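You operate a simulated robot arm through the tools that you are given. There is no shell and no other tool.

You run a simulated robot arm. Do the job below in one go: nothing can be reset, and whatever is moved stays where it is left.

## Task
Load the FAN board, latch the frame down and print it.
Fine: carrier on the pins; one stroke; leave the knobs, clamps, cartridge clip and the other boards as they are.

It is judged by the outcome, as a careful person would: the job done as asked, and still so three seconds after it is handed in. It fails if anything else is knocked over, pushed out of place, dropped, spilled or broken.

## Robot
A 6-joint arm with a two-finger gripper, fixed in place. Base frame: the origin is at the foot of the arm, x ahead of it, y to its left, z up; the work surface is at about z = 820. Readings come in mm, degrees, newtons and seconds.
It reaches about 1298 mm from its shoulder. Its first joint turns from -149.0 to 149.0 degrees. Payload 1.57 kg.
The tool frame sits at the grasp point between the pads (the TCP): z along the fingers, y along the line on which they close. The tips reach 21 mm beyond it. The gripper opens to 70 mm. The gripper's body begins 50 mm behind the TCP.
Orientation is that of the tool frame in the base frame, as a unit quaternion [w, x, y, z]. With the fingers straight down and closing along the base's y, the tool's x points along the base's -x, its y along +y and its z along -z.

## Interface
- The arm moves only by the tool nudge_tool. Its arguments are lists of equal length, an entry for each row: "dp": the shift along the tool's x, y, z in units of 150 mm (1.0 is 150 mm), a list of three; "turn": the turn, a rotation vector about the tool's x, y, z in units of 120 degrees (1.0 is 120 degrees), a list of three; "fingers": the gripper command, from -1 (shut) to 1 (fully open), values between in proportion. In form: {"dp": [[x, y, z], ...], "turn": [[ax, ay, az], ...], "fingers": [fingers, ...]}. A call has 1 to 20 rows; each row is the pose to reach, as a shift and turn from the pose commanded when the call began, along the tool's axes at that moment. A call with a number of a shift or a turn outside -1 to 1 is refused whole. Rows are played at 5 a second. More than 50 mm and 8.6 degrees between two rows, or a gripper value outside its range, and nothing of the call is played. A pose out of reach is approached as far as the arm can. The call stops where the force on the tool passes 90 N (or 10 N more than at its start, if that is more) or the arm is blocked; 0.2 s more then pass. Each finger halts on what it meets, pressing with about 30 N; the grip force reading is that of the motor and also rises with nothing between the fingers. The clock runs only during rows and for 0.2 s after the last one: add rows that repeat a pose to give the fingers time. It gives the time, the measured TCP pose, the force on the tool (base axes), the opening and the grip force at its end, in the units of the frame above (readings bear some noise), with the torque about the TCP (base axes, N m) and any sound that the robot's microphone picked up, and new pictures: "views" is both (left out), scene, wrist or none.
- Cameras (640 x 400 px; columns grow to the right, rows downward): "scene" is fixed at [220.9, 649, 1474.5]; the picture's right is [-0.76, -0.65, 0.00], its down [-0.31, 0.37, -0.88] and it looks along [0.57, -0.67, -0.48] (base axes); focal length 316 px, centre (320, 200). "wrist" rides on the gripper at [79, 4, -81] in the tool frame; the picture's right is [-0.05, 1.00, 0.00], its down [-0.67, -0.04, -0.74] and it looks along [-0.74, -0.04, 0.67] (tool axes); focal length 256 px, centre (320, 200). There is no depth. A picture from a camera that has moved, and an enlarged one, comes with that camera's place and axes in the base frame and with its lens.
- lift_body(by): slides the trunk up (or, below 0, down) by that many mm; the arm rides with it, the base frame stays. It gives what a move gives, with no picture.
- zoom(camera, box): a new picture of the part [left, top, right, bottom] of that camera's present view, enlarged. It takes no simulated time.
- sign_off(): hands the job in; it is judged then, once.

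Places have to be worked out from the pictures, the camera data and where the tool is seen. Open the gripper and draw the arm clear of the work before you hand the job in, unless the task says otherwise.

The tools are called after "Call:" as name(argument=value, ...) on one line, values as JSON. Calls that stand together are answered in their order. nudge_tool: Moves the arm, as the interface text tells. Its arguments: {"type":"object","properties":{"dp":{"type":"array"},"turn":{"type":"array"},"fingers":{"type":"array"},"views":{"type":"string","enum":["both","scene","wrist","none"]}},"required":["dp","turn","fingers"]} The other tools are called the same way: lift_body (by) slides the trunk up or down; zoom (camera, box) takes an enlarged picture of a part of a camera's view; sign_off () hands the job in.

At the start:

```text
time_s: 0.0
position: [891.1, 281.4, 1282.7]
orientation: [-0.001, 0.0, 1.0, 0.0]
force: [0.8, -0.2, 0.4]
wrist_torque: [-0.02, -0.03, 0.01]
gripper_width: 70.1
grasp_force: 0.1
trunk travel left (down, up): [-965.0, 5.0]
```

scene: 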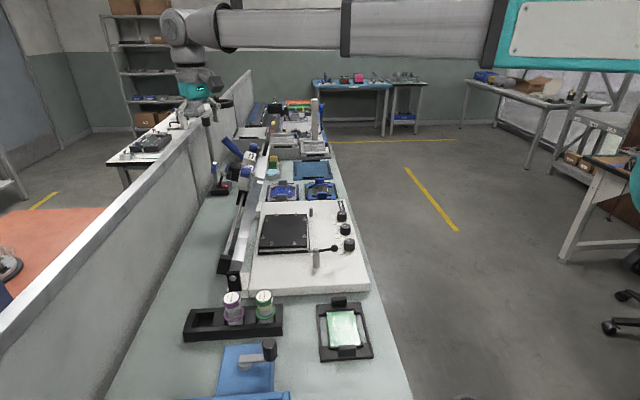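
wrist: 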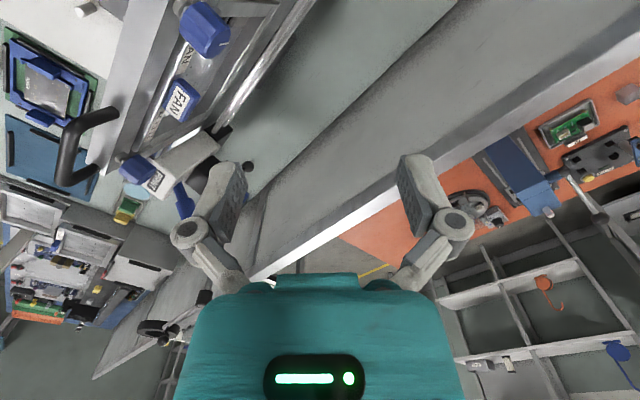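

I'll start by looking closely at the scene before moving anything. The bench appears to hold a stencil printer with a hinged frame, several board carriers and a paste station.

Call:
zoom(camera="scene", box=[200, 90, 400, 215])

Call:
zoom(camera="scene", box=[200, 180, 400, 305])

Call:
zoom(camera="scene", box=[160, 275, 400, 400])

Call:
zoom(camera="wrist", box=[0, 0, 320, 200])

```text
3.20 times, centred on (300, 152) of scene
camera zoom: at [220.9, 649.0, 1474.5], right [-0.76, -0.65, 0.0], down [-0.31, 0.37, -0.88], along [0.57, -0.67, -0.48], focal length 1011 px, centre (384, 352)
```

zoom: 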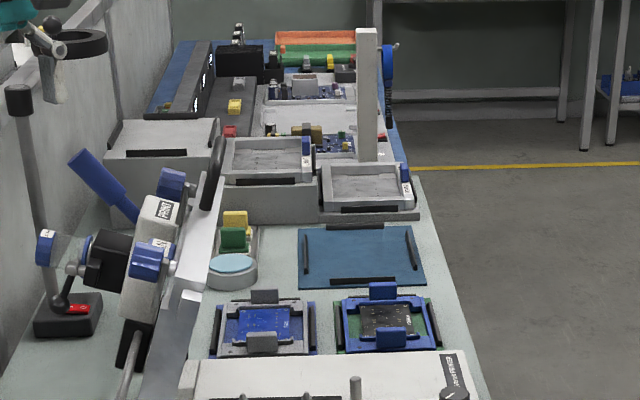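

```text
3.20 times, centred on (300, 242) of scene
camera zoom: at [220.9, 649.0, 1474.5], right [-0.76, -0.65, 0.0], down [-0.31, 0.37, -0.88], along [0.57, -0.67, -0.48], focal length 1011 px, centre (384, 64)
```

zoom: 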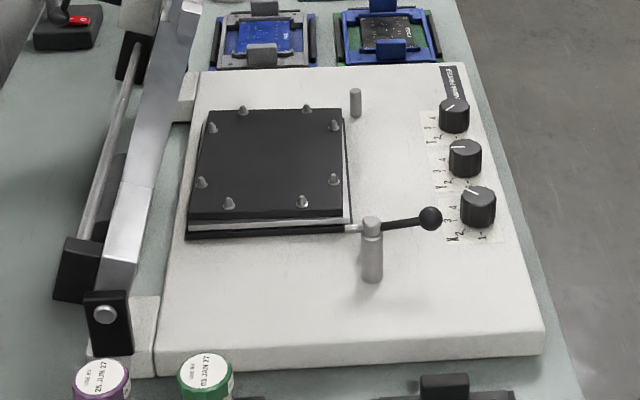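

```text
2.67 times, centred on (280, 338) of scene
camera zoom: at [220.9, 649.0, 1474.5], right [-0.76, -0.65, 0.0], down [-0.31, 0.37, -0.88], along [0.57, -0.67, -0.48], focal length 842 px, centre (427, -167)
```

zoom: 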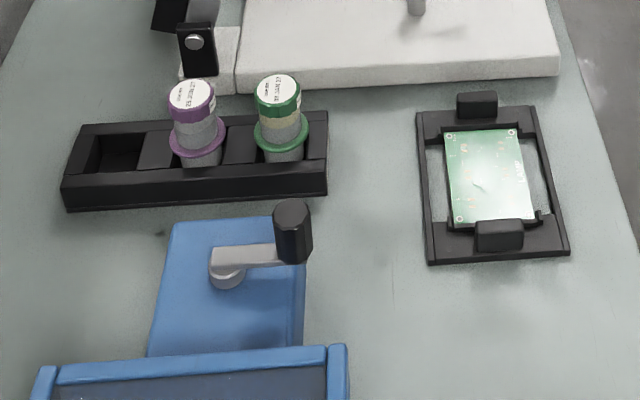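

```text
2.00 times, centred on (160, 100) of wrist
camera zoom: at [811.8, 286.6, 1364.3], right [0.05, 1.0, 0.0], down [0.67, -0.04, 0.74], along [0.74, -0.04, -0.67], focal length 512 px, centre (640, 400)
```

zoom: 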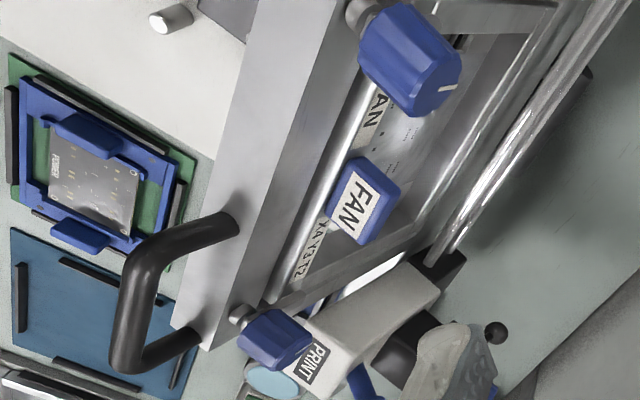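

The printer's stencil frame stands raised and carries a FAN label. I'm zooming in on the three boards to read which one is FAN.

Call:
zoom(camera="scene", box=[264, 176, 304, 201])

Call:
zoom(camera="scene", box=[300, 176, 340, 201])

Call:
zoom(camera="scene", box=[305, 290, 385, 365])

Call:
zoom(camera="scene", box=[230, 95, 350, 180])

Call:
zoom(camera="wrist", box=[0, 0, 160, 100])

Call:
zoom(camera="wrist", box=[0, 150, 240, 330])

```text
16.00 times, centred on (284, 188) of scene
camera zoom: at [220.9, 649.0, 1474.5], right [-0.76, -0.65, 0.0], down [-0.31, 0.37, -0.88], along [0.57, -0.67, -0.48], focal length 5053 px, centre (896, 384)
```

zoom: 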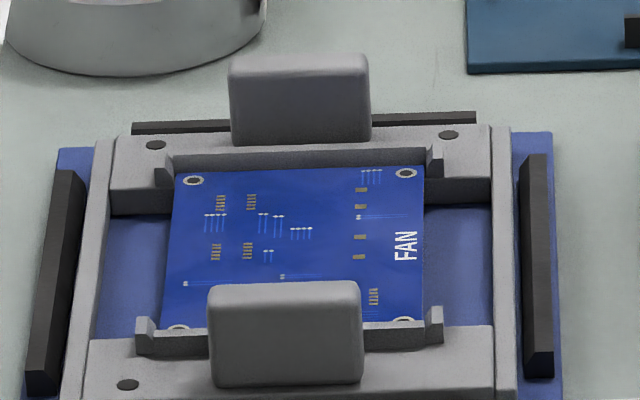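

```text
16.00 times, centred on (320, 188) of scene
camera zoom: at [220.9, 649.0, 1474.5], right [-0.76, -0.65, 0.0], down [-0.31, 0.37, -0.88], along [0.57, -0.67, -0.48], focal length 5053 px, centre (320, 384)
```

zoom: 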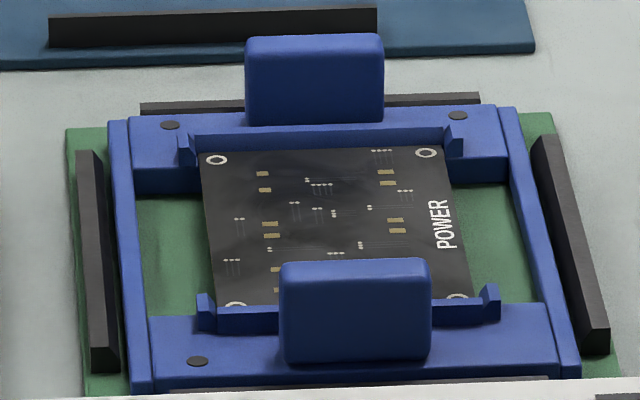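

```text
5.33 times, centred on (345, 328) of scene
camera zoom: at [220.9, 649.0, 1474.5], right [-0.76, -0.65, 0.0], down [-0.31, 0.37, -0.88], along [0.57, -0.67, -0.48], focal length 1684 px, centre (187, -480)
```

zoom: 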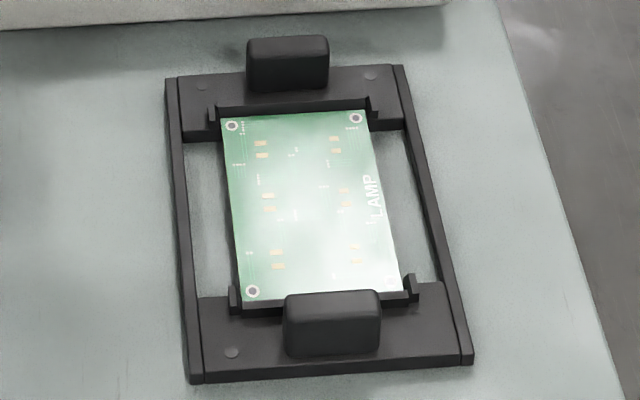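

```text
4.71 times, centred on (290, 138) of scene
camera zoom: at [220.9, 649.0, 1474.5], right [-0.76, -0.65, 0.0], down [-0.31, 0.37, -0.88], along [0.57, -0.67, -0.48], focal length 1486 px, centre (461, 494)
```

zoom: 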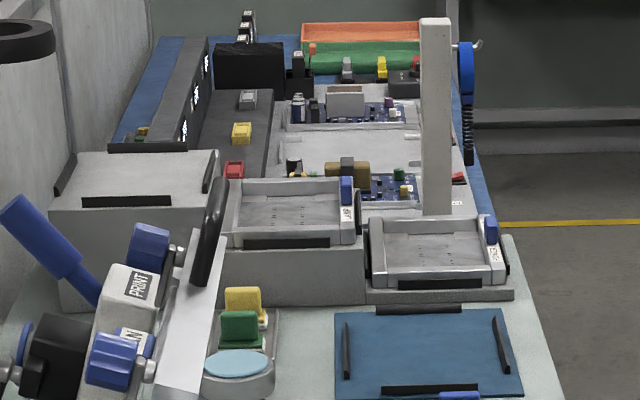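

```text
4.00 times, centred on (80, 50) of wrist
camera zoom: at [811.8, 286.6, 1364.3], right [0.05, 1.0, 0.0], down [0.67, -0.04, 0.74], along [0.74, -0.04, -0.67], focal length 1024 px, centre (1280, 800)
```

zoom: 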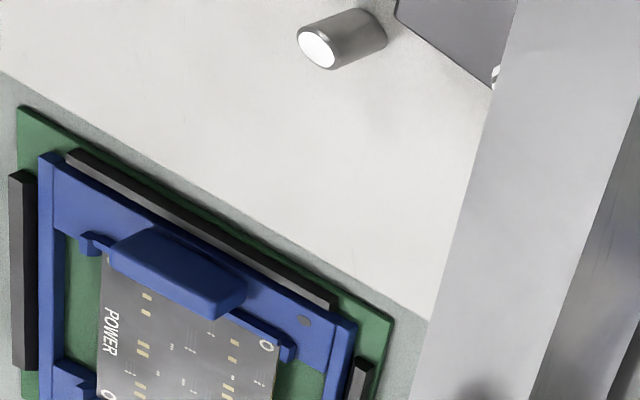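

```text
2.22 times, centred on (120, 240) of wrist
camera zoom: at [811.8, 286.6, 1364.3], right [0.05, 1.0, 0.0], down [0.67, -0.04, 0.74], along [0.74, -0.04, -0.67], focal length 569 px, centre (764, 111)
```

zoom: 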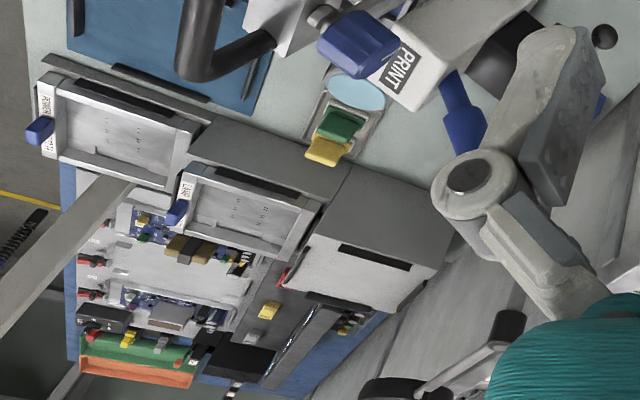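

The FAN board sits in the grey carrier on the blue pad, at about base (1167, -202). I'll back the arm off at this safe height to get a wrist view of the whole printer.

Call:
nudge_tool(dp=[[0.2, -0.2, 0], [0.4, -0.4, 0], [0.6, -0.6, 0], [0.8, -0.8, 0], [1, -1, 0], [1, -1, 0]], turn=[[0, 0, 0], [0, 0, 0], [0, 0, 0], [0, 0, 0], [0, 0, 0], [0, 0, 0]], fingers=[1, 1, 1, 1, 1, 1], views="both")

```text
time_s: 1.4
position: [739.2, 129.7, 1282.6]
orientation: [0.001, 0.0, 1.0, 0.0]
force: [-0.8, 0.6, -0.9]
wrist_torque: [0.01, 0.01, -0.01]
gripper_width: 69.9
grasp_force: 0.0
trunk travel left (down, up): [-965.0, 5.0]
camera wrist: at [660.1, 134.4, 1364.1], right [0.05, 1.0, 0.0], down [0.67, -0.04, 0.74], along [0.74, -0.04, -0.67], focal length 256 px, centre (320, 200)
```

scene: 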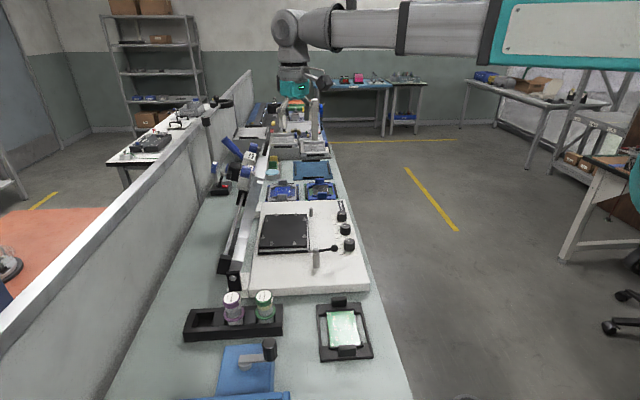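
wrist: 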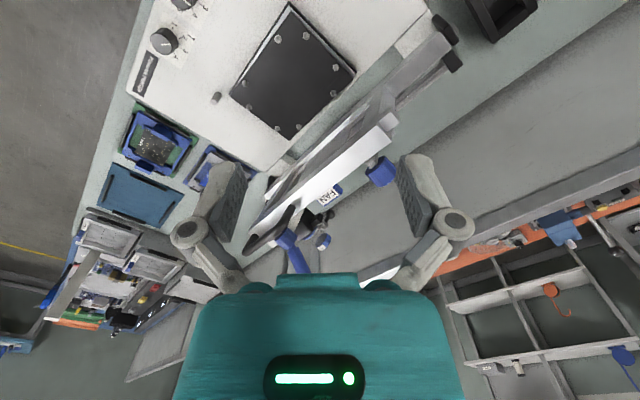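

The wrist camera now covers the printer, so I'm zooming in on the nest and the raised frame.

Call:
zoom(camera="wrist", box=[120, 0, 440, 200])

Call:
zoom(camera="wrist", box=[230, 90, 420, 280])

Call:
zoom(camera="wrist", box=[220, 0, 380, 140])

```text
2.00 times, centred on (280, 100) of wrist
camera zoom: at [660.1, 134.4, 1364.1], right [0.05, 1.0, 0.0], down [0.67, -0.04, 0.74], along [0.74, -0.04, -0.67], focal length 512 px, centre (400, 400)
```

zoom: 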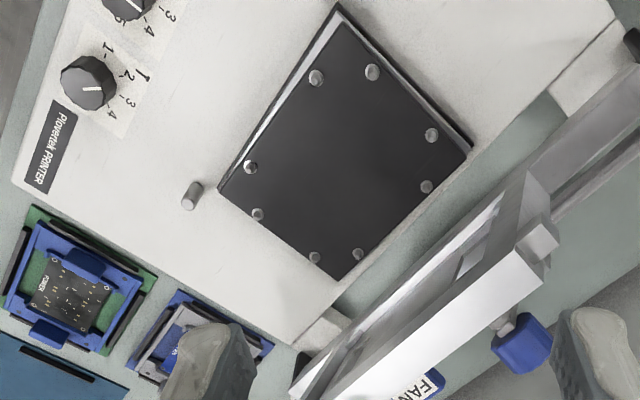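

```text
2.11 times, centred on (325, 185) of wrist
camera zoom: at [660.1, 134.4, 1364.1], right [0.05, 1.0, 0.0], down [0.67, -0.04, 0.74], along [0.74, -0.04, -0.67], focal length 539 px, centre (310, 232)
```

zoom: 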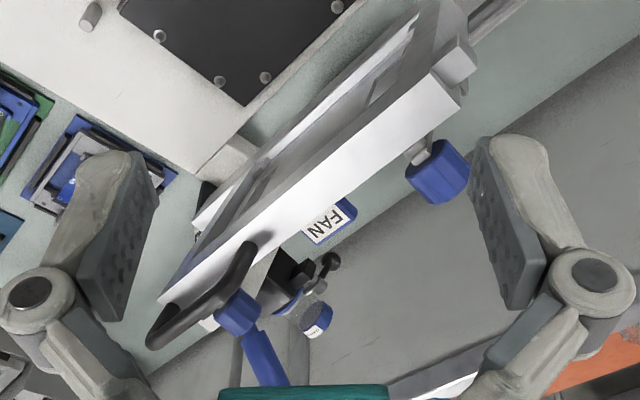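

```text
2.86 times, centred on (300, 70) of wrist
camera zoom: at [660.1, 134.4, 1364.1], right [0.05, 1.0, 0.0], down [0.67, -0.04, 0.74], along [0.74, -0.04, -0.67], focal length 731 px, centre (377, 571)
```

zoom: 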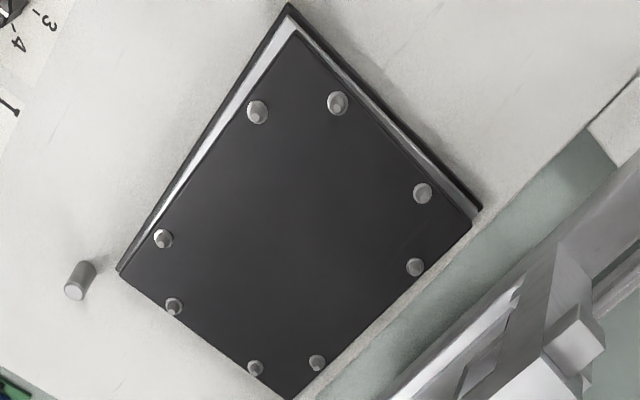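

Eight pins ring the nest, and by my estimate the carrier (about 164 x 118 mm) drops in between them. I'll turn the wrist to look squarely across the bench and move over for a fuller view of the frame, hinge and latch.

Call:
nudge_tool(dp=[[0.15, -0.17, 0], [0.3, -0.34, 0], [0.45, -0.5, 0], [0.6, -0.67, 0], [0.75, -0.84, 0], [0.88, -1, 0], [0.88, -1, 0]], turn=[[0, 0, -0.062], [0, 0, -0.124], [0, 0, -0.186], [0, 0, -0.248], [0, 0, -0.31], [0, 0, -0.37], [0, 0, -0.37]], fingers=[1, 1, 1, 1, 1, 1, 1], views="wrist")

```text
time_s: 3.0
position: [609.4, -20.3, 1283.0]
orientation: [0.0, -0.379, 0.925, 0.001]
force: [-0.5, -0.1, 0.8]
wrist_torque: [-0.01, 0.01, 0.01]
gripper_width: 69.9
grasp_force: 0.1
trunk travel left (down, up): [-965.0, 5.0]
camera wrist: at [549.5, -72.0, 1364.3], right [-0.66, 0.75, 0.0], down [0.5, 0.44, 0.74], along [0.56, 0.49, -0.67], focal length 256 px, centre (320, 200)
```

wrist: 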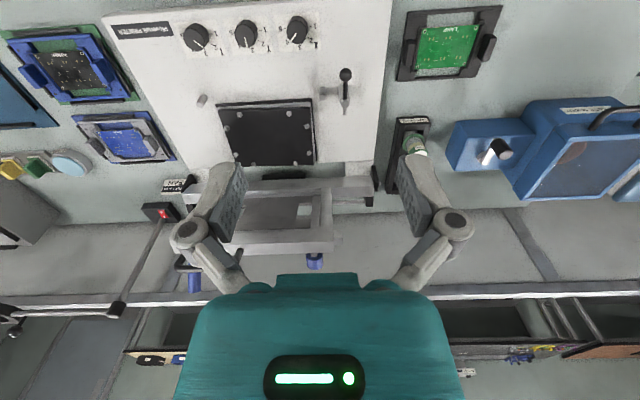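

The wrist is now square to the bench. I'll move further back from the bench so the fingers block less of the frame.

Call:
nudge_tool(dp=[[0.3, 0, 0], [0.6, 0, 0], [0.9, 0, 0], [1, 0, 0.0], [1, 0, 0.0]], turn=[[0, 0, 0], [0, 0, 0], [0, 0, 0], [0, 0, 0], [0, 0, 0]], fingers=[1, 1, 1, 1, 1], views="wrist")

```text
time_s: 4.2
position: [520.2, -127.1, 1283.7]
orientation: [0.0, -0.377, 0.926, 0.001]
force: [-0.1, 0.2, -0.9]
wrist_torque: [0.0, 0.03, 0.0]
gripper_width: 70.0
grasp_force: 0.1
out of reach, approached as far as the arm can: row 3, 4, 5
trunk travel left (down, up): [-965.0, 5.0]
camera wrist: at [461.5, -179.5, 1364.4], right [-0.66, 0.75, 0.0], down [0.5, 0.44, 0.74], along [0.56, 0.49, -0.67], focal length 256 px, centre (320, 200)
```

wrist: 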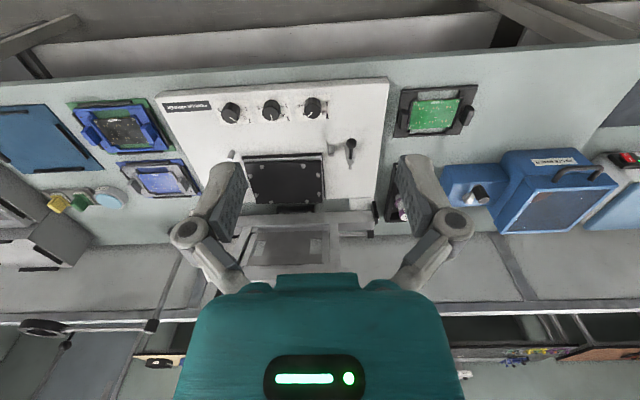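

The arm hit its inner reach limit here, but the view is good. I'm zooming in on the printer and frame.

Call:
zoom(camera="wrist", box=[150, 70, 400, 270])

Call:
zoom(camera="wrist", box=[230, 190, 390, 280])

Call:
zoom(camera="wrist", box=[300, 120, 400, 200])

Call:
zoom(camera="wrist", box=[110, 140, 220, 210])

```text
2.00 times, centred on (275, 170) of wrist
camera zoom: at [461.5, -179.5, 1364.4], right [-0.66, 0.75, 0.0], down [0.5, 0.44, 0.74], along [0.56, 0.49, -0.67], focal length 512 px, centre (410, 260)
```

zoom: 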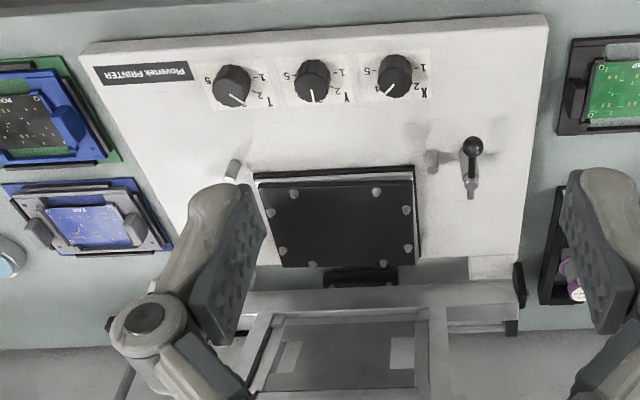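

```text
4.00 times, centred on (310, 235) of wrist
camera zoom: at [461.5, -179.5, 1364.4], right [-0.66, 0.75, 0.0], down [0.5, 0.44, 0.74], along [0.56, 0.49, -0.67], focal length 1024 px, centre (360, 60)
```

zoom: 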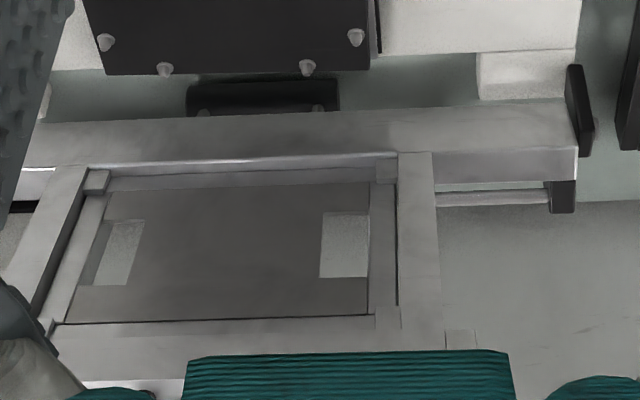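

```text
5.00 times, centred on (350, 160) of wrist
camera zoom: at [461.5, -179.5, 1364.4], right [-0.66, 0.75, 0.0], down [0.5, 0.44, 0.74], along [0.56, 0.49, -0.67], focal length 1280 px, centre (170, 400)
```

zoom: 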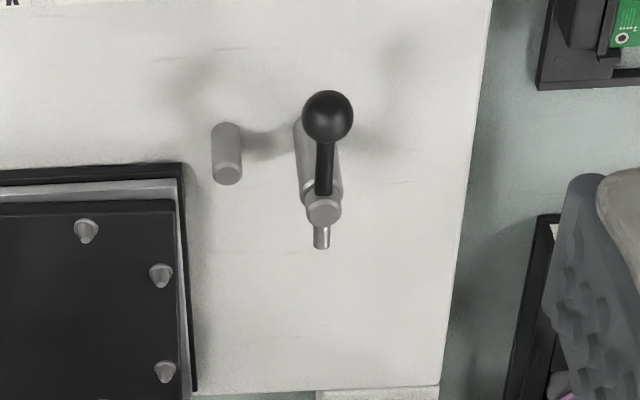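

```text
5.71 times, centred on (165, 175) of wrist
camera zoom: at [461.5, -179.5, 1364.4], right [-0.66, 0.75, 0.0], down [0.5, 0.44, 0.74], along [0.56, 0.49, -0.67], focal length 1463 px, centre (1206, 343)
```

zoom: 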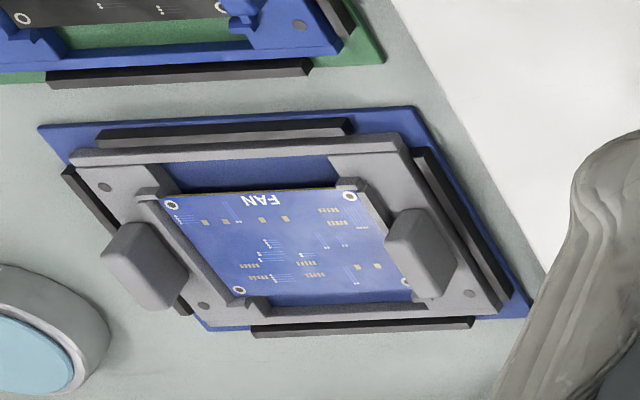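

The latch lever stands beside the nest at about s=402, and two rest posts wait for the frame's side bars. Next I'm zooming the scene camera in on the squeegee, the frame's back side and the latch.

Call:
zoom(camera="scene", box=[210, 125, 290, 215])

Call:
zoom(camera="scene", box=[215, 180, 275, 300])

Call:
zoom(camera="scene", box=[290, 225, 350, 285])

Call:
zoom(camera="scene", box=[250, 195, 330, 260])

```text
4.44 times, centred on (250, 170) of scene
camera zoom: at [220.9, 649.0, 1474.5], right [-0.76, -0.65, 0.0], down [-0.31, 0.37, -0.88], along [0.57, -0.67, -0.48], focal length 1404 px, centre (631, 333)
```

zoom: 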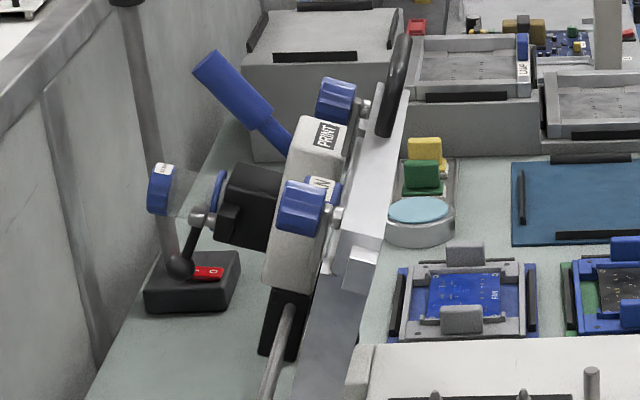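

```text
3.33 times, centred on (245, 240) of scene
camera zoom: at [220.9, 649.0, 1474.5], right [-0.76, -0.65, 0.0], down [-0.31, 0.37, -0.88], along [0.57, -0.67, -0.48], focal length 1053 px, centre (570, 67)
```

zoom: 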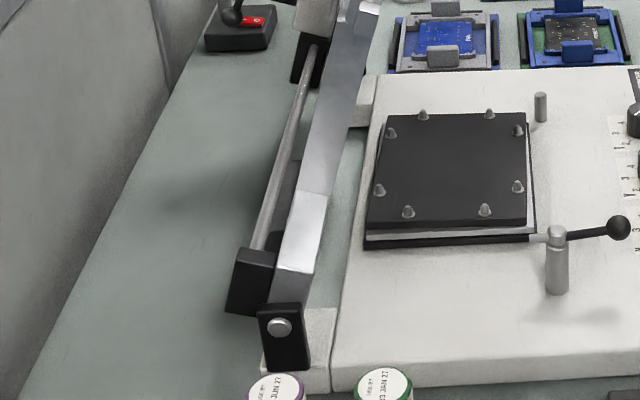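

```text
6.67 times, centred on (320, 255) of scene
camera zoom: at [220.9, 649.0, 1474.5], right [-0.76, -0.65, 0.0], down [-0.31, 0.37, -0.88], along [0.57, -0.67, -0.48], focal length 2105 px, centre (320, -167)
```

zoom: 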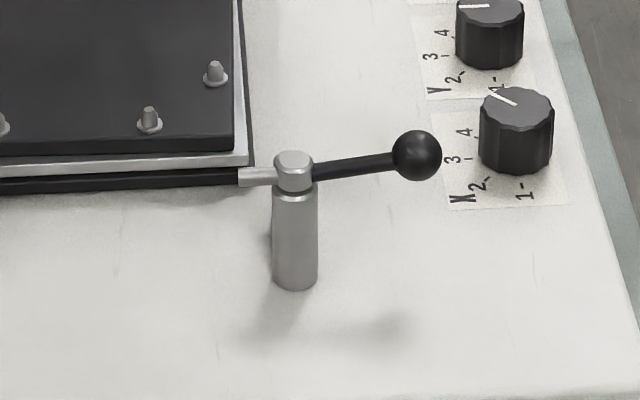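

```text
6.15 times, centred on (290, 228) of scene
camera zoom: at [220.9, 649.0, 1474.5], right [-0.76, -0.65, 0.0], down [-0.31, 0.37, -0.88], along [0.57, -0.67, -0.48], focal length 1943 px, centre (505, 31)
```

zoom: 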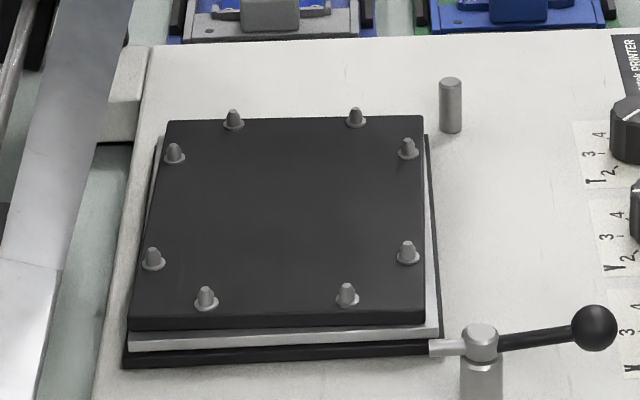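

From these views I work out these positions (bench frame: s along the bench, n across it):
- **Frame hinge:** n≈793, z≈900.
- **Frame:** raised about 71°, with its free edge at n≈713, z≈1138.
- **Handle:** on the far end of the free edge.
- **Latch post:** (s 405, n 575, z 924).
- **FAN carrier:** s≈961, n≈692.

That carrier is far out, so I'll lower the trunk to improve reach. The tool is currently in front of the bench.

Call:
lift_body(by=-200)

```text
time_s: 6.4
position: [520.8, -127.0, 1082.5]
orientation: [-0.001, -0.378, 0.926, 0.001]
force: [-0.3, -0.4, -0.4]
wrist_torque: [-0.04, 0.01, 0.0]
gripper_width: 69.8
grasp_force: 0.1
trunk travel left (down, up): [-765.0, 205.0]
```

The trunk is down 200 mm. Next I'll travel along the bench in front of the printer, staying well clear of the raised frame, to get a close oblique view of the FAN carrier.

Call:
nudge_tool(dp=[[-0.1, -0.3, 0], [-0.2, -0.6, 0], [-0.3, -0.9, 0], [-0.35, -1, 0], [-0.35, -1, 0]], turn=[[0, 0, 0], [0, 0, 0], [0, 0, 0], [0, 0, 0], [0, 0, 0]], fingers=[1, 1, 1, 1, 1], views="scene")

```text
time_s: 7.6
position: [663.0, -197.3, 1082.8]
orientation: [0.0, -0.378, 0.926, 0.001]
force: [0.2, 0.4, 0.9]
wrist_torque: [-0.01, -0.02, 0.04]
gripper_width: 69.8
grasp_force: 0.0
trunk travel left (down, up): [-765.0, 205.0]
```

scene: 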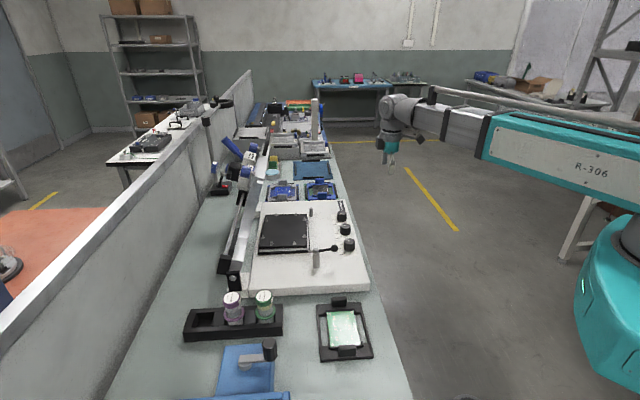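

The arm responds as expected and is at s≈605, n≈335. Continuing along the bench towards the FAN carrier.

Call:
nudge_tool(dp=[[-0.1, -0.3, 0], [-0.2, -0.6, 0], [-0.3, -0.9, 0], [-0.35, -1, 0], [-0.35, -1, 0]], turn=[[0, 0, 0], [0, 0, 0], [0, 0, 0], [0, 0, 0], [0, 0, 0]], fingers=[1, 1, 1, 1, 1], views="none")

Call:
nudge_tool(dp=[[-0.1, -0.3, 0], [-0.2, -0.6, 0], [-0.3, -0.9, 0], [-0.3, -1, 0], [-0.3, -1, 0]], turn=[[0, 0, 0], [0, 0, 0], [0, 0, 0], [0, 0, 0], [0, 0, 0]], fingers=[1, 1, 1, 1, 1], views="both")

```text
time_s: 8.8
position: [805.2, -268.5, 1083.1]
orientation: [0.0, -0.378, 0.926, 0.001]
force: [0.6, 0.8, 0.0]
wrist_torque: [0.0, 0.01, -0.02]
gripper_width: 70.0
grasp_force: 0.0
trunk travel left (down, up): [-765.0, 205.0]
```

```text
time_s: 10.0
position: [944.4, -343.4, 1084.0]
orientation: [0.0, -0.378, 0.926, 0.001]
force: [0.4, 0.0, 0.5]
wrist_torque: [0.0, -0.01, 0.02]
gripper_width: 70.0
grasp_force: 0.0
trunk travel left (down, up): [-765.0, 205.0]
camera wrist: at [885.8, -395.6, 1164.4], right [-0.66, 0.75, 0.0], down [0.5, 0.44, 0.74], along [0.56, 0.49, -0.67], focal length 256 px, centre (320, 200)
```

scene: 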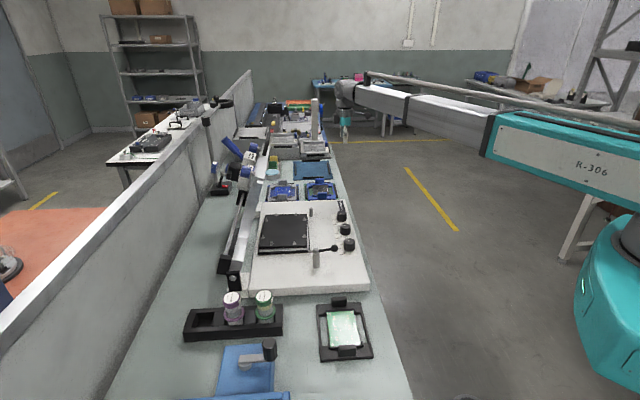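
wrist: 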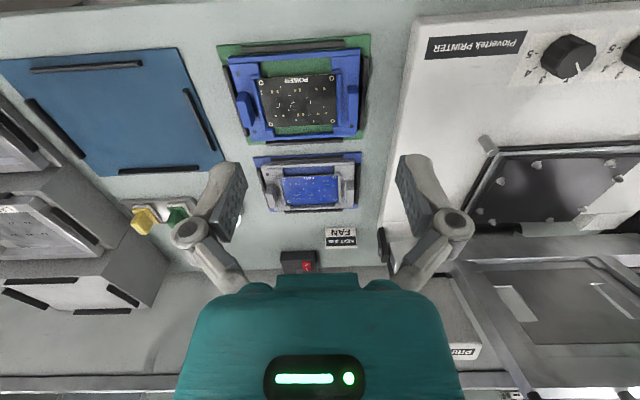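

The FAN carrier is centred below the fingers, and a nearby sign also reads FAN. I'm zooming in on the carrier.

Call:
zoom(camera="wrist", box=[240, 140, 380, 227])

Call:
zoom(camera="wrist", box=[300, 215, 380, 285])

Call:
zoom(camera="wrist", box=[440, 130, 640, 255])

Call:
zoom(camera="wrist", box=[210, 30, 380, 150])

```text
4.57 times, centred on (310, 184) of wrist
camera zoom: at [885.8, -395.6, 1164.4], right [-0.66, 0.75, 0.0], down [0.5, 0.44, 0.74], along [0.56, 0.49, -0.67], focal length 1170 px, centre (366, 275)
```

zoom: 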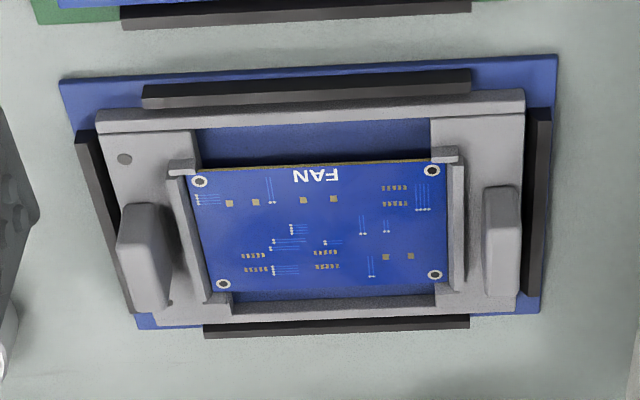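

```text
5.71 times, centred on (340, 250) of wrist
camera zoom: at [885.8, -395.6, 1164.4], right [-0.66, 0.75, 0.0], down [0.5, 0.44, 0.74], along [0.56, 0.49, -0.67], focal length 1463 px, centre (206, -86)
```

zoom: 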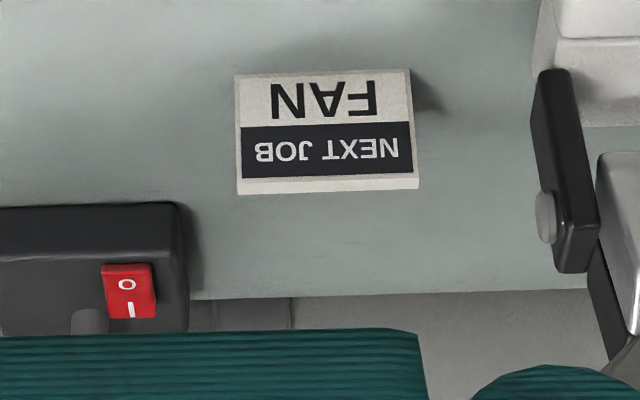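

```text
3.20 times, centred on (540, 192) of wrist
camera zoom: at [885.8, -395.6, 1164.4], right [-0.66, 0.75, 0.0], down [0.5, 0.44, 0.74], along [0.56, 0.49, -0.67], focal length 819 px, centre (-384, 224)
```

zoom: 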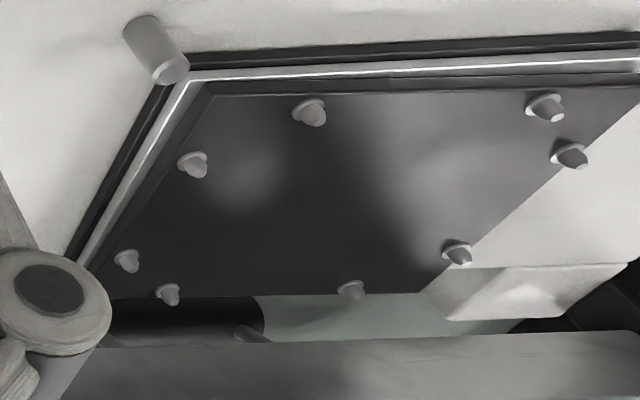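

```text
3.33 times, centred on (295, 90) of wrist
camera zoom: at [885.8, -395.6, 1164.4], right [-0.66, 0.75, 0.0], down [0.5, 0.44, 0.74], along [0.56, 0.49, -0.67], focal length 853 px, centre (403, 567)
```

zoom: 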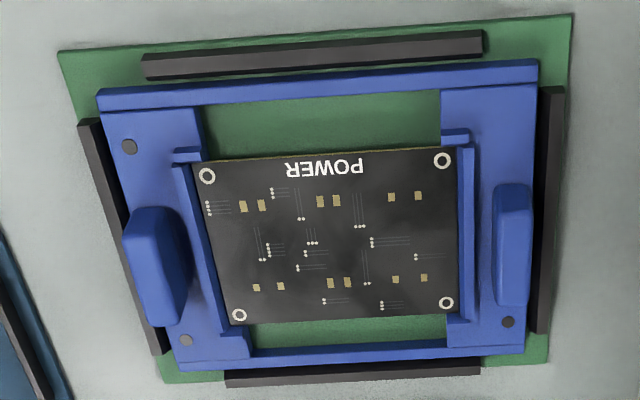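

The carrier's right-hand (near) tab looks to be at about s=870, with the carrier nearer z≈845 than I assumed. I'll move in above that tab in two steps, staying high, to refine this at close range.

Call:
nudge_tool(dp=[[-0.3, 0.07, 0.1], [-0.6, 0.14, 0.2], [-0.9, 0.2, 0.3], [-1, 0.2, 0.4], [-1, 0.2, 0.4]], turn=[[0, 0, 0], [0, 0, 0], [0, 0, 0], [0, 0, 0], [0, 0, 0]], fingers=[1, 1, 1, 1, 1], views="wrist")

```text
time_s: 11.2
position: [1026.2, -215.9, 1083.7]
orientation: [0.0, -0.378, 0.926, 0.0]
force: [-0.1, 0.4, 0.1]
wrist_torque: [-0.01, 0.02, -0.01]
gripper_width: 69.8
grasp_force: 0.1
out of reach, approached as far as the arm can: row 1, 2, 3, 4, 5
trunk travel left (down, up): [-765.0, 205.0]
camera wrist: at [967.9, -268.4, 1164.4], right [-0.66, 0.75, 0.0], down [0.5, 0.44, 0.74], along [0.56, 0.49, -0.67], focal length 256 px, centre (320, 200)
```

wrist: 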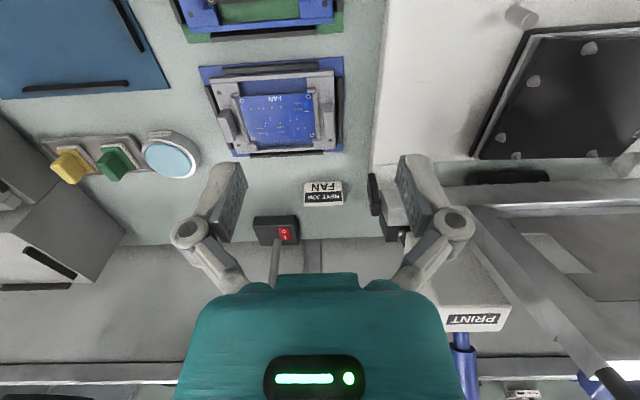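

The arm couldn't go lower with the trunk at this height, so it's held at z≈1084 at s≈872, n≈582. I'll lower the trunk another 130 mm, which leaves the fingertips about 60 mm above the tallest carrier tabs.

Call:
lift_body(by=-130)

Call:
nudge_tool(dp=[[0, 0, 0], [0, 0, 0]], turn=[[0, 0, 0], [0, 0, 0]], fingers=[1, 1], views="both")

```text
time_s: 12.8
position: [1026.6, -216.1, 953.2]
orientation: [-0.001, -0.377, 0.926, 0.001]
force: [-0.1, 0.9, 0.1]
wrist_torque: [0.01, -0.03, 0.02]
gripper_width: 70.1
grasp_force: 0.0
trunk travel left (down, up): [-635.0, 335.0]
```

```text
time_s: 13.3
position: [1027.5, -216.4, 953.1]
orientation: [-0.001, -0.378, 0.926, 0.0]
force: [0.3, 0.5, -1.2]
wrist_torque: [-0.03, -0.01, -0.01]
gripper_width: 69.8
grasp_force: 0.1
trunk travel left (down, up): [-635.0, 335.0]
camera wrist: at [967.9, -268.4, 1034.3], right [-0.66, 0.75, 0.0], down [0.5, 0.44, 0.74], along [0.56, 0.49, -0.67], focal length 256 px, centre (320, 200)
```

scene: 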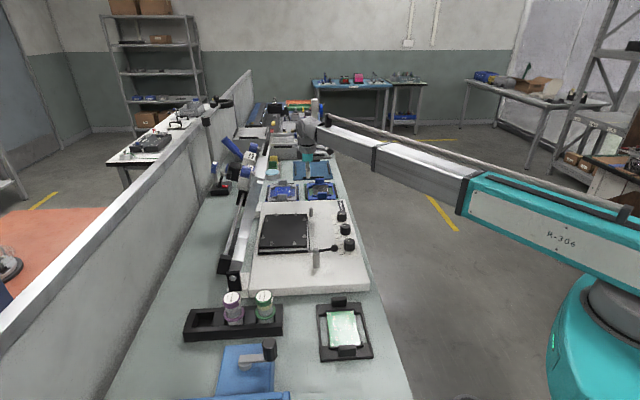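
wrist: 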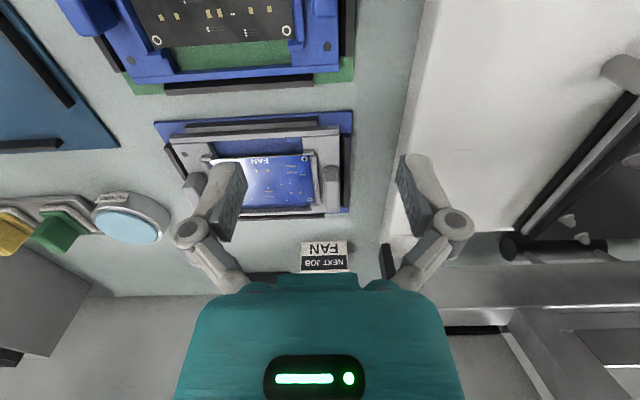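

The view is good. Before approaching I'll test whether the tool can go down a little under its own motion, since the earlier downward request was refused.

Call:
nudge_tool(dp=[[-0.2, 0, 0.0], [-0.4, 0, 0.1], [-0.4, 0, 0.1]], turn=[[0, 0, 0], [0, 0, 0], [0, 0, 0]], fingers=[1, 1, 1], views="wrist")

```text
time_s: 14.2
position: [1071.9, -174.8, 953.7]
orientation: [-0.002, -0.378, 0.926, 0.001]
force: [0.2, -0.4, 0.0]
wrist_torque: [0.01, 0.0, -0.01]
gripper_width: 69.9
grasp_force: 0.0
out of reach, approached as far as the arm can: row 2, 3
trunk travel left (down, up): [-635.0, 335.0]
camera wrist: at [1011.5, -227.5, 1034.3], right [-0.66, 0.75, 0.0], down [0.5, 0.44, 0.74], along [0.56, 0.49, -0.67], focal length 256 px, centre (320, 200)
```

wrist: 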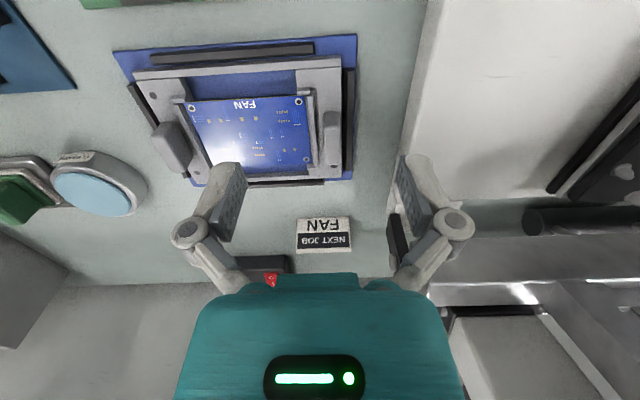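

The height again didn't change: 953.7 against a commanded 938. I'll test an upward shift to learn whether the arm can change height at all other than by the trunk.

Call:
nudge_tool(dp=[[0, 0, -0.1], [0, 0, -0.2], [0, 0, -0.2]], turn=[[0, 0, 0], [0, 0, 0], [0, 0, 0]], fingers=[1, 1, 1], views="none")

```text
time_s: 14.9
position: [1071.7, -176.1, 953.0]
orientation: [-0.001, -0.378, 0.926, 0.001]
force: [-0.3, -0.2, 0.1]
wrist_torque: [0.01, 0.01, 0.0]
gripper_width: 69.9
grasp_force: 0.1
out of reach, approached as far as the arm can: row 1, 2, 3
trunk travel left (down, up): [-635.0, 335.0]
```

Confirmed: the arm works in a horizontal plane and height comes only from the trunk, apart from wrist tilt. I'll use lift_body for every vertical move. Now a close look at the carrier to pin down the near tab.

Call:
zoom(camera="wrist", box=[110, 30, 370, 192])

Call:
zoom(camera="wrist", box=[280, 40, 370, 195])

```text
2.46 times, centred on (240, 111) of wrist
camera zoom: at [1011.4, -227.8, 1034.3], right [-0.66, 0.75, 0.0], down [0.5, 0.44, 0.74], along [0.56, 0.49, -0.67], focal length 630 px, centre (517, 419)
```

zoom: 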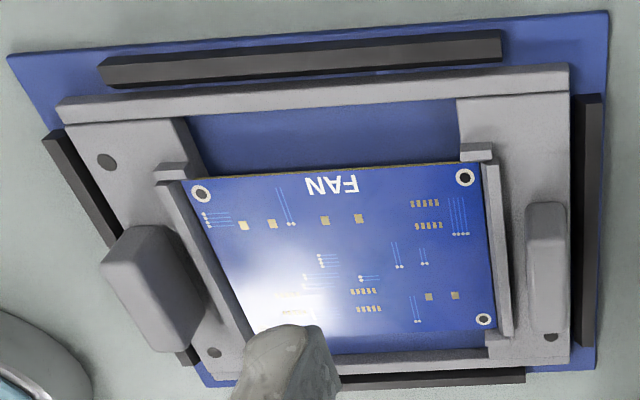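

```text
2.58 times, centred on (325, 118) of wrist
camera zoom: at [1011.4, -227.8, 1034.3], right [-0.66, 0.75, 0.0], down [0.5, 0.44, 0.74], along [0.56, 0.49, -0.67], focal length 661 px, centre (307, 413)
```

zoom: 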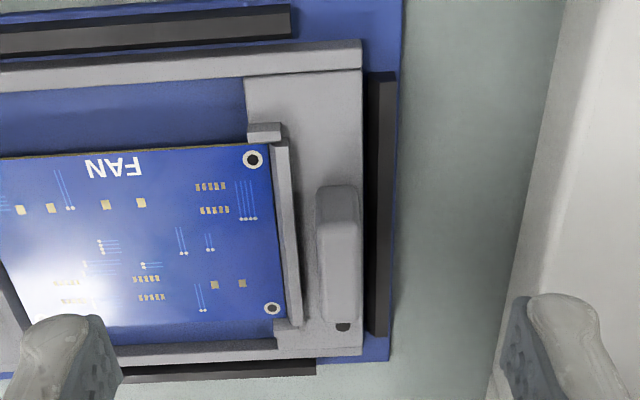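

My estimate for the near tab is s≈868, n≈690, with its top around z≈855–868, and its length runs along n. I'll centre the gripper above it and lower 40 mm for a closer look.

Call:
nudge_tool(dp=[[-0.16, 0.025, 0], [-0.317, 0.05, 0], [-0.317, 0.05, 0]], turn=[[0, 0, 0], [0, 0, 0], [0, 0, 0]], fingers=[1, 1, 1], views="none")

Call:
lift_body(by=-40)

Call:
zoom(camera="wrist", box=[0, 0, 640, 400])

Call:
zoom(camera="wrist", box=[240, 60, 420, 180])

```text
time_s: 15.8
position: [1099.0, -137.6, 953.0]
orientation: [-0.001, -0.379, 0.926, 0.0]
force: [-0.1, 0.6, -0.8]
wrist_torque: [-0.01, 0.0, 0.0]
gripper_width: 70.0
grasp_force: 0.1
trunk travel left (down, up): [-635.0, 335.0]
```

```text
time_s: 16.6
position: [1099.2, -136.4, 913.2]
orientation: [-0.001, -0.377, 0.926, 0.0]
force: [-0.6, -0.4, 0.0]
wrist_torque: [0.03, 0.01, 0.02]
gripper_width: 70.1
grasp_force: 0.1
trunk travel left (down, up): [-595.0, 375.0]
```

```text
1.00 times, centred on (320, 200) of wrist (not enlarged: the box is as wide or as high as the picture)
camera zoom: at [1039.1, -189.5, 994.4], right [-0.66, 0.75, 0.0], down [0.5, 0.44, 0.74], along [0.56, 0.49, -0.67], focal length 256 px, centre (320, 200)
```

zoom: 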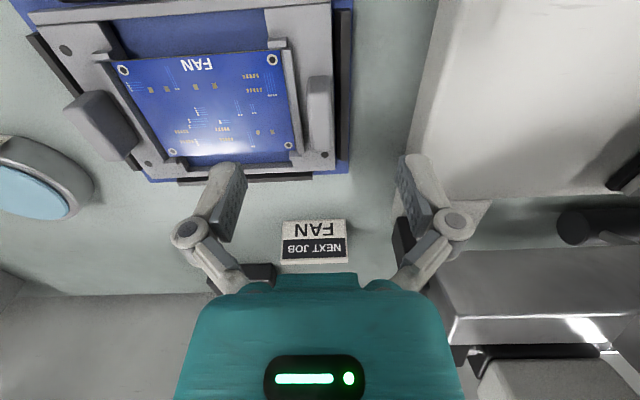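

```text
3.33 times, centred on (330, 120) of wrist
camera zoom: at [1039.1, -189.5, 994.4], right [-0.66, 0.75, 0.0], down [0.5, 0.44, 0.74], along [0.56, 0.49, -0.67], focal length 853 px, centre (287, 467)
```

zoom: 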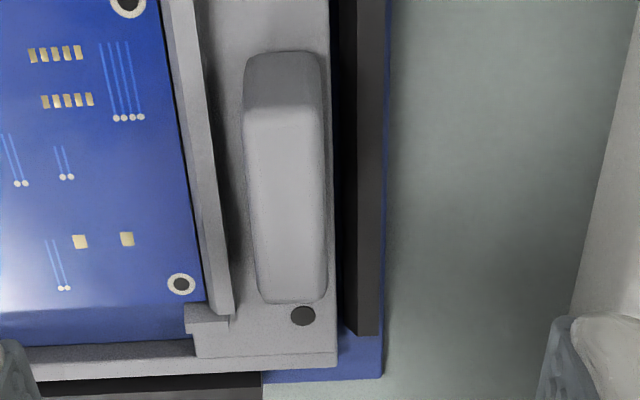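

The tab runs s≈860–874, n≈673–709 with its top at z≈862, and the TCP projects onto its middle. I'll narrow the fingers to about 30 mm so they stay clear of the board and the pad's strips, then lower in stages.

Call:
nudge_tool(dp=[[-0.01, 0, 0], [-0.01, 0, 0], [-0.01, 0, 0], [-0.01, 0, 0]], turn=[[0, 0, 0], [0, 0, 0], [0, 0, 0], [0, 0, 0]], fingers=[0.3, -0.143, -0.143, -0.143], views="none")

Call:
lift_body(by=-35)

Call:
zoom(camera="wrist", box=[200, 60, 440, 210])

Call:
zoom(camera="scene", box=[250, 140, 350, 210])

```text
time_s: 17.6
position: [1101.0, -135.5, 913.7]
orientation: [-0.001, -0.378, 0.926, 0.001]
force: [1.1, -0.3, -0.1]
wrist_torque: [0.0, 0.01, -0.01]
gripper_width: 30.2
grasp_force: 0.2
trunk travel left (down, up): [-595.0, 375.0]
```

```text
time_s: 18.4
position: [1099.3, -136.7, 878.8]
orientation: [-0.001, -0.377, 0.926, 0.0]
force: [0.0, -0.3, 0.5]
wrist_torque: [0.0, 0.01, -0.03]
gripper_width: 29.6
grasp_force: 0.1
trunk travel left (down, up): [-560.0, 410.0]
```

```text
2.67 times, centred on (320, 135) of wrist
camera zoom: at [1040.1, -188.4, 959.4], right [-0.66, 0.75, 0.0], down [0.5, 0.44, 0.74], along [0.56, 0.49, -0.67], focal length 683 px, centre (320, 373)
```

zoom: 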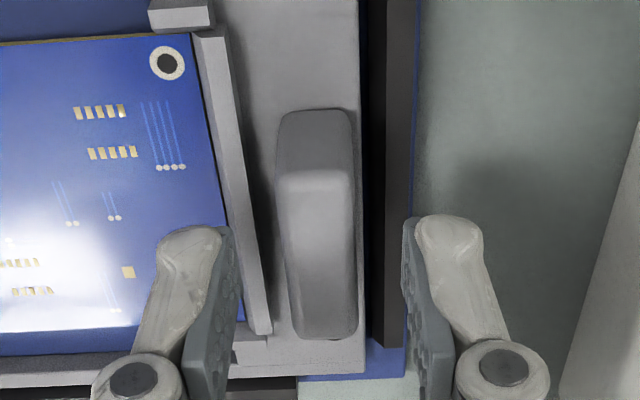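

```text
5.71 times, centred on (300, 175) of scene
camera zoom: at [220.9, 649.0, 1474.5], right [-0.76, -0.65, 0.0], down [-0.31, 0.37, -0.88], along [0.57, -0.67, -0.48], focal length 1805 px, centre (434, 343)
```

zoom: 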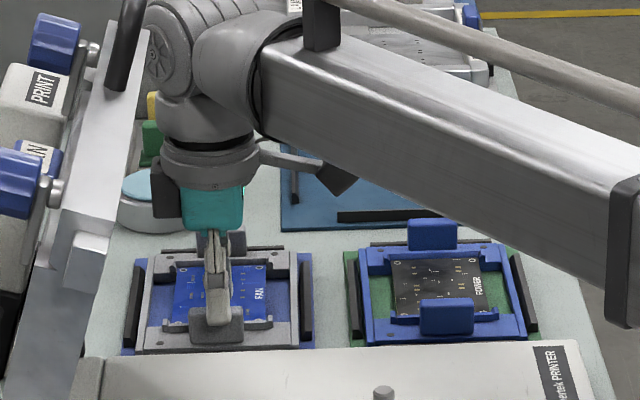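

The fingers straddle the tab well, but there is a problem further on. The raised frame leans over the nest, and a vertical wrist (about 200 mm tall) would hit it there. I should grasp with the tool tilted about 25° so the wrist leans away from the frame. I'll rise and try that tilt, which also shows the wrist-to-TCP length.

Call:
lift_body(by=50)

Call:
nudge_tool(dp=[[0, 0, -0.008], [0, 0, -0.032], [0, 0, -0.071], [0, 0, -0.125], [0, 0, -0.125]], turn=[[0, -0.052, 0], [0, -0.104, 0], [0, -0.156, 0], [0, -0.208, 0], [0, -0.208, 0]], fingers=[-0.143, -0.143, -0.143, -0.143, -0.143], views="both")

```text
time_s: 19.3
position: [1100.6, -136.8, 928.4]
orientation: [-0.001, -0.378, 0.926, 0.001]
force: [0.2, 0.6, -0.8]
wrist_torque: [0.01, 0.02, 0.02]
gripper_width: 30.1
grasp_force: 0.0
trunk travel left (down, up): [-610.0, 360.0]
```

```text
time_s: 20.5
position: [1100.0, -137.2, 946.0]
orientation: [0.2, -0.369, 0.904, 0.082]
force: [0.4, -0.3, 0.0]
wrist_torque: [-0.03, 0.05, 0.03]
gripper_width: 30.1
grasp_force: 0.1
trunk travel left (down, up): [-610.0, 360.0]
camera wrist: at [1021.3, -207.9, 985.6], right [-0.66, 0.75, 0.02], down [0.23, 0.18, 0.96], along [0.71, 0.64, -0.29], focal length 256 px, centre (320, 200)
```

scene: 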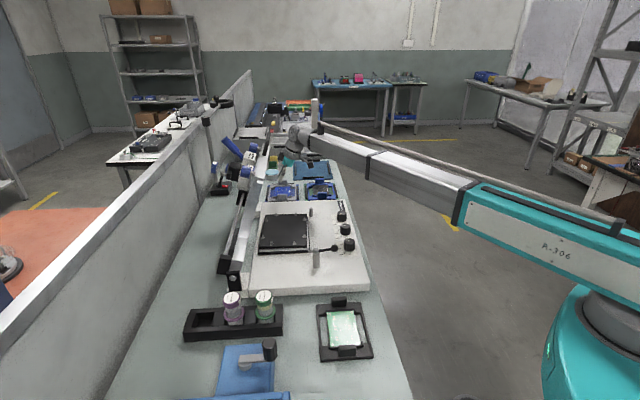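
wrist: 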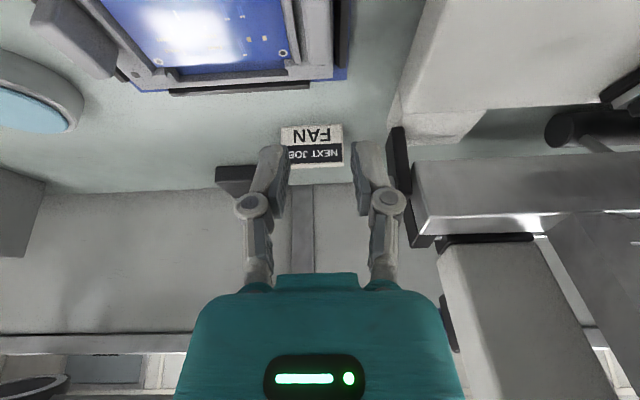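

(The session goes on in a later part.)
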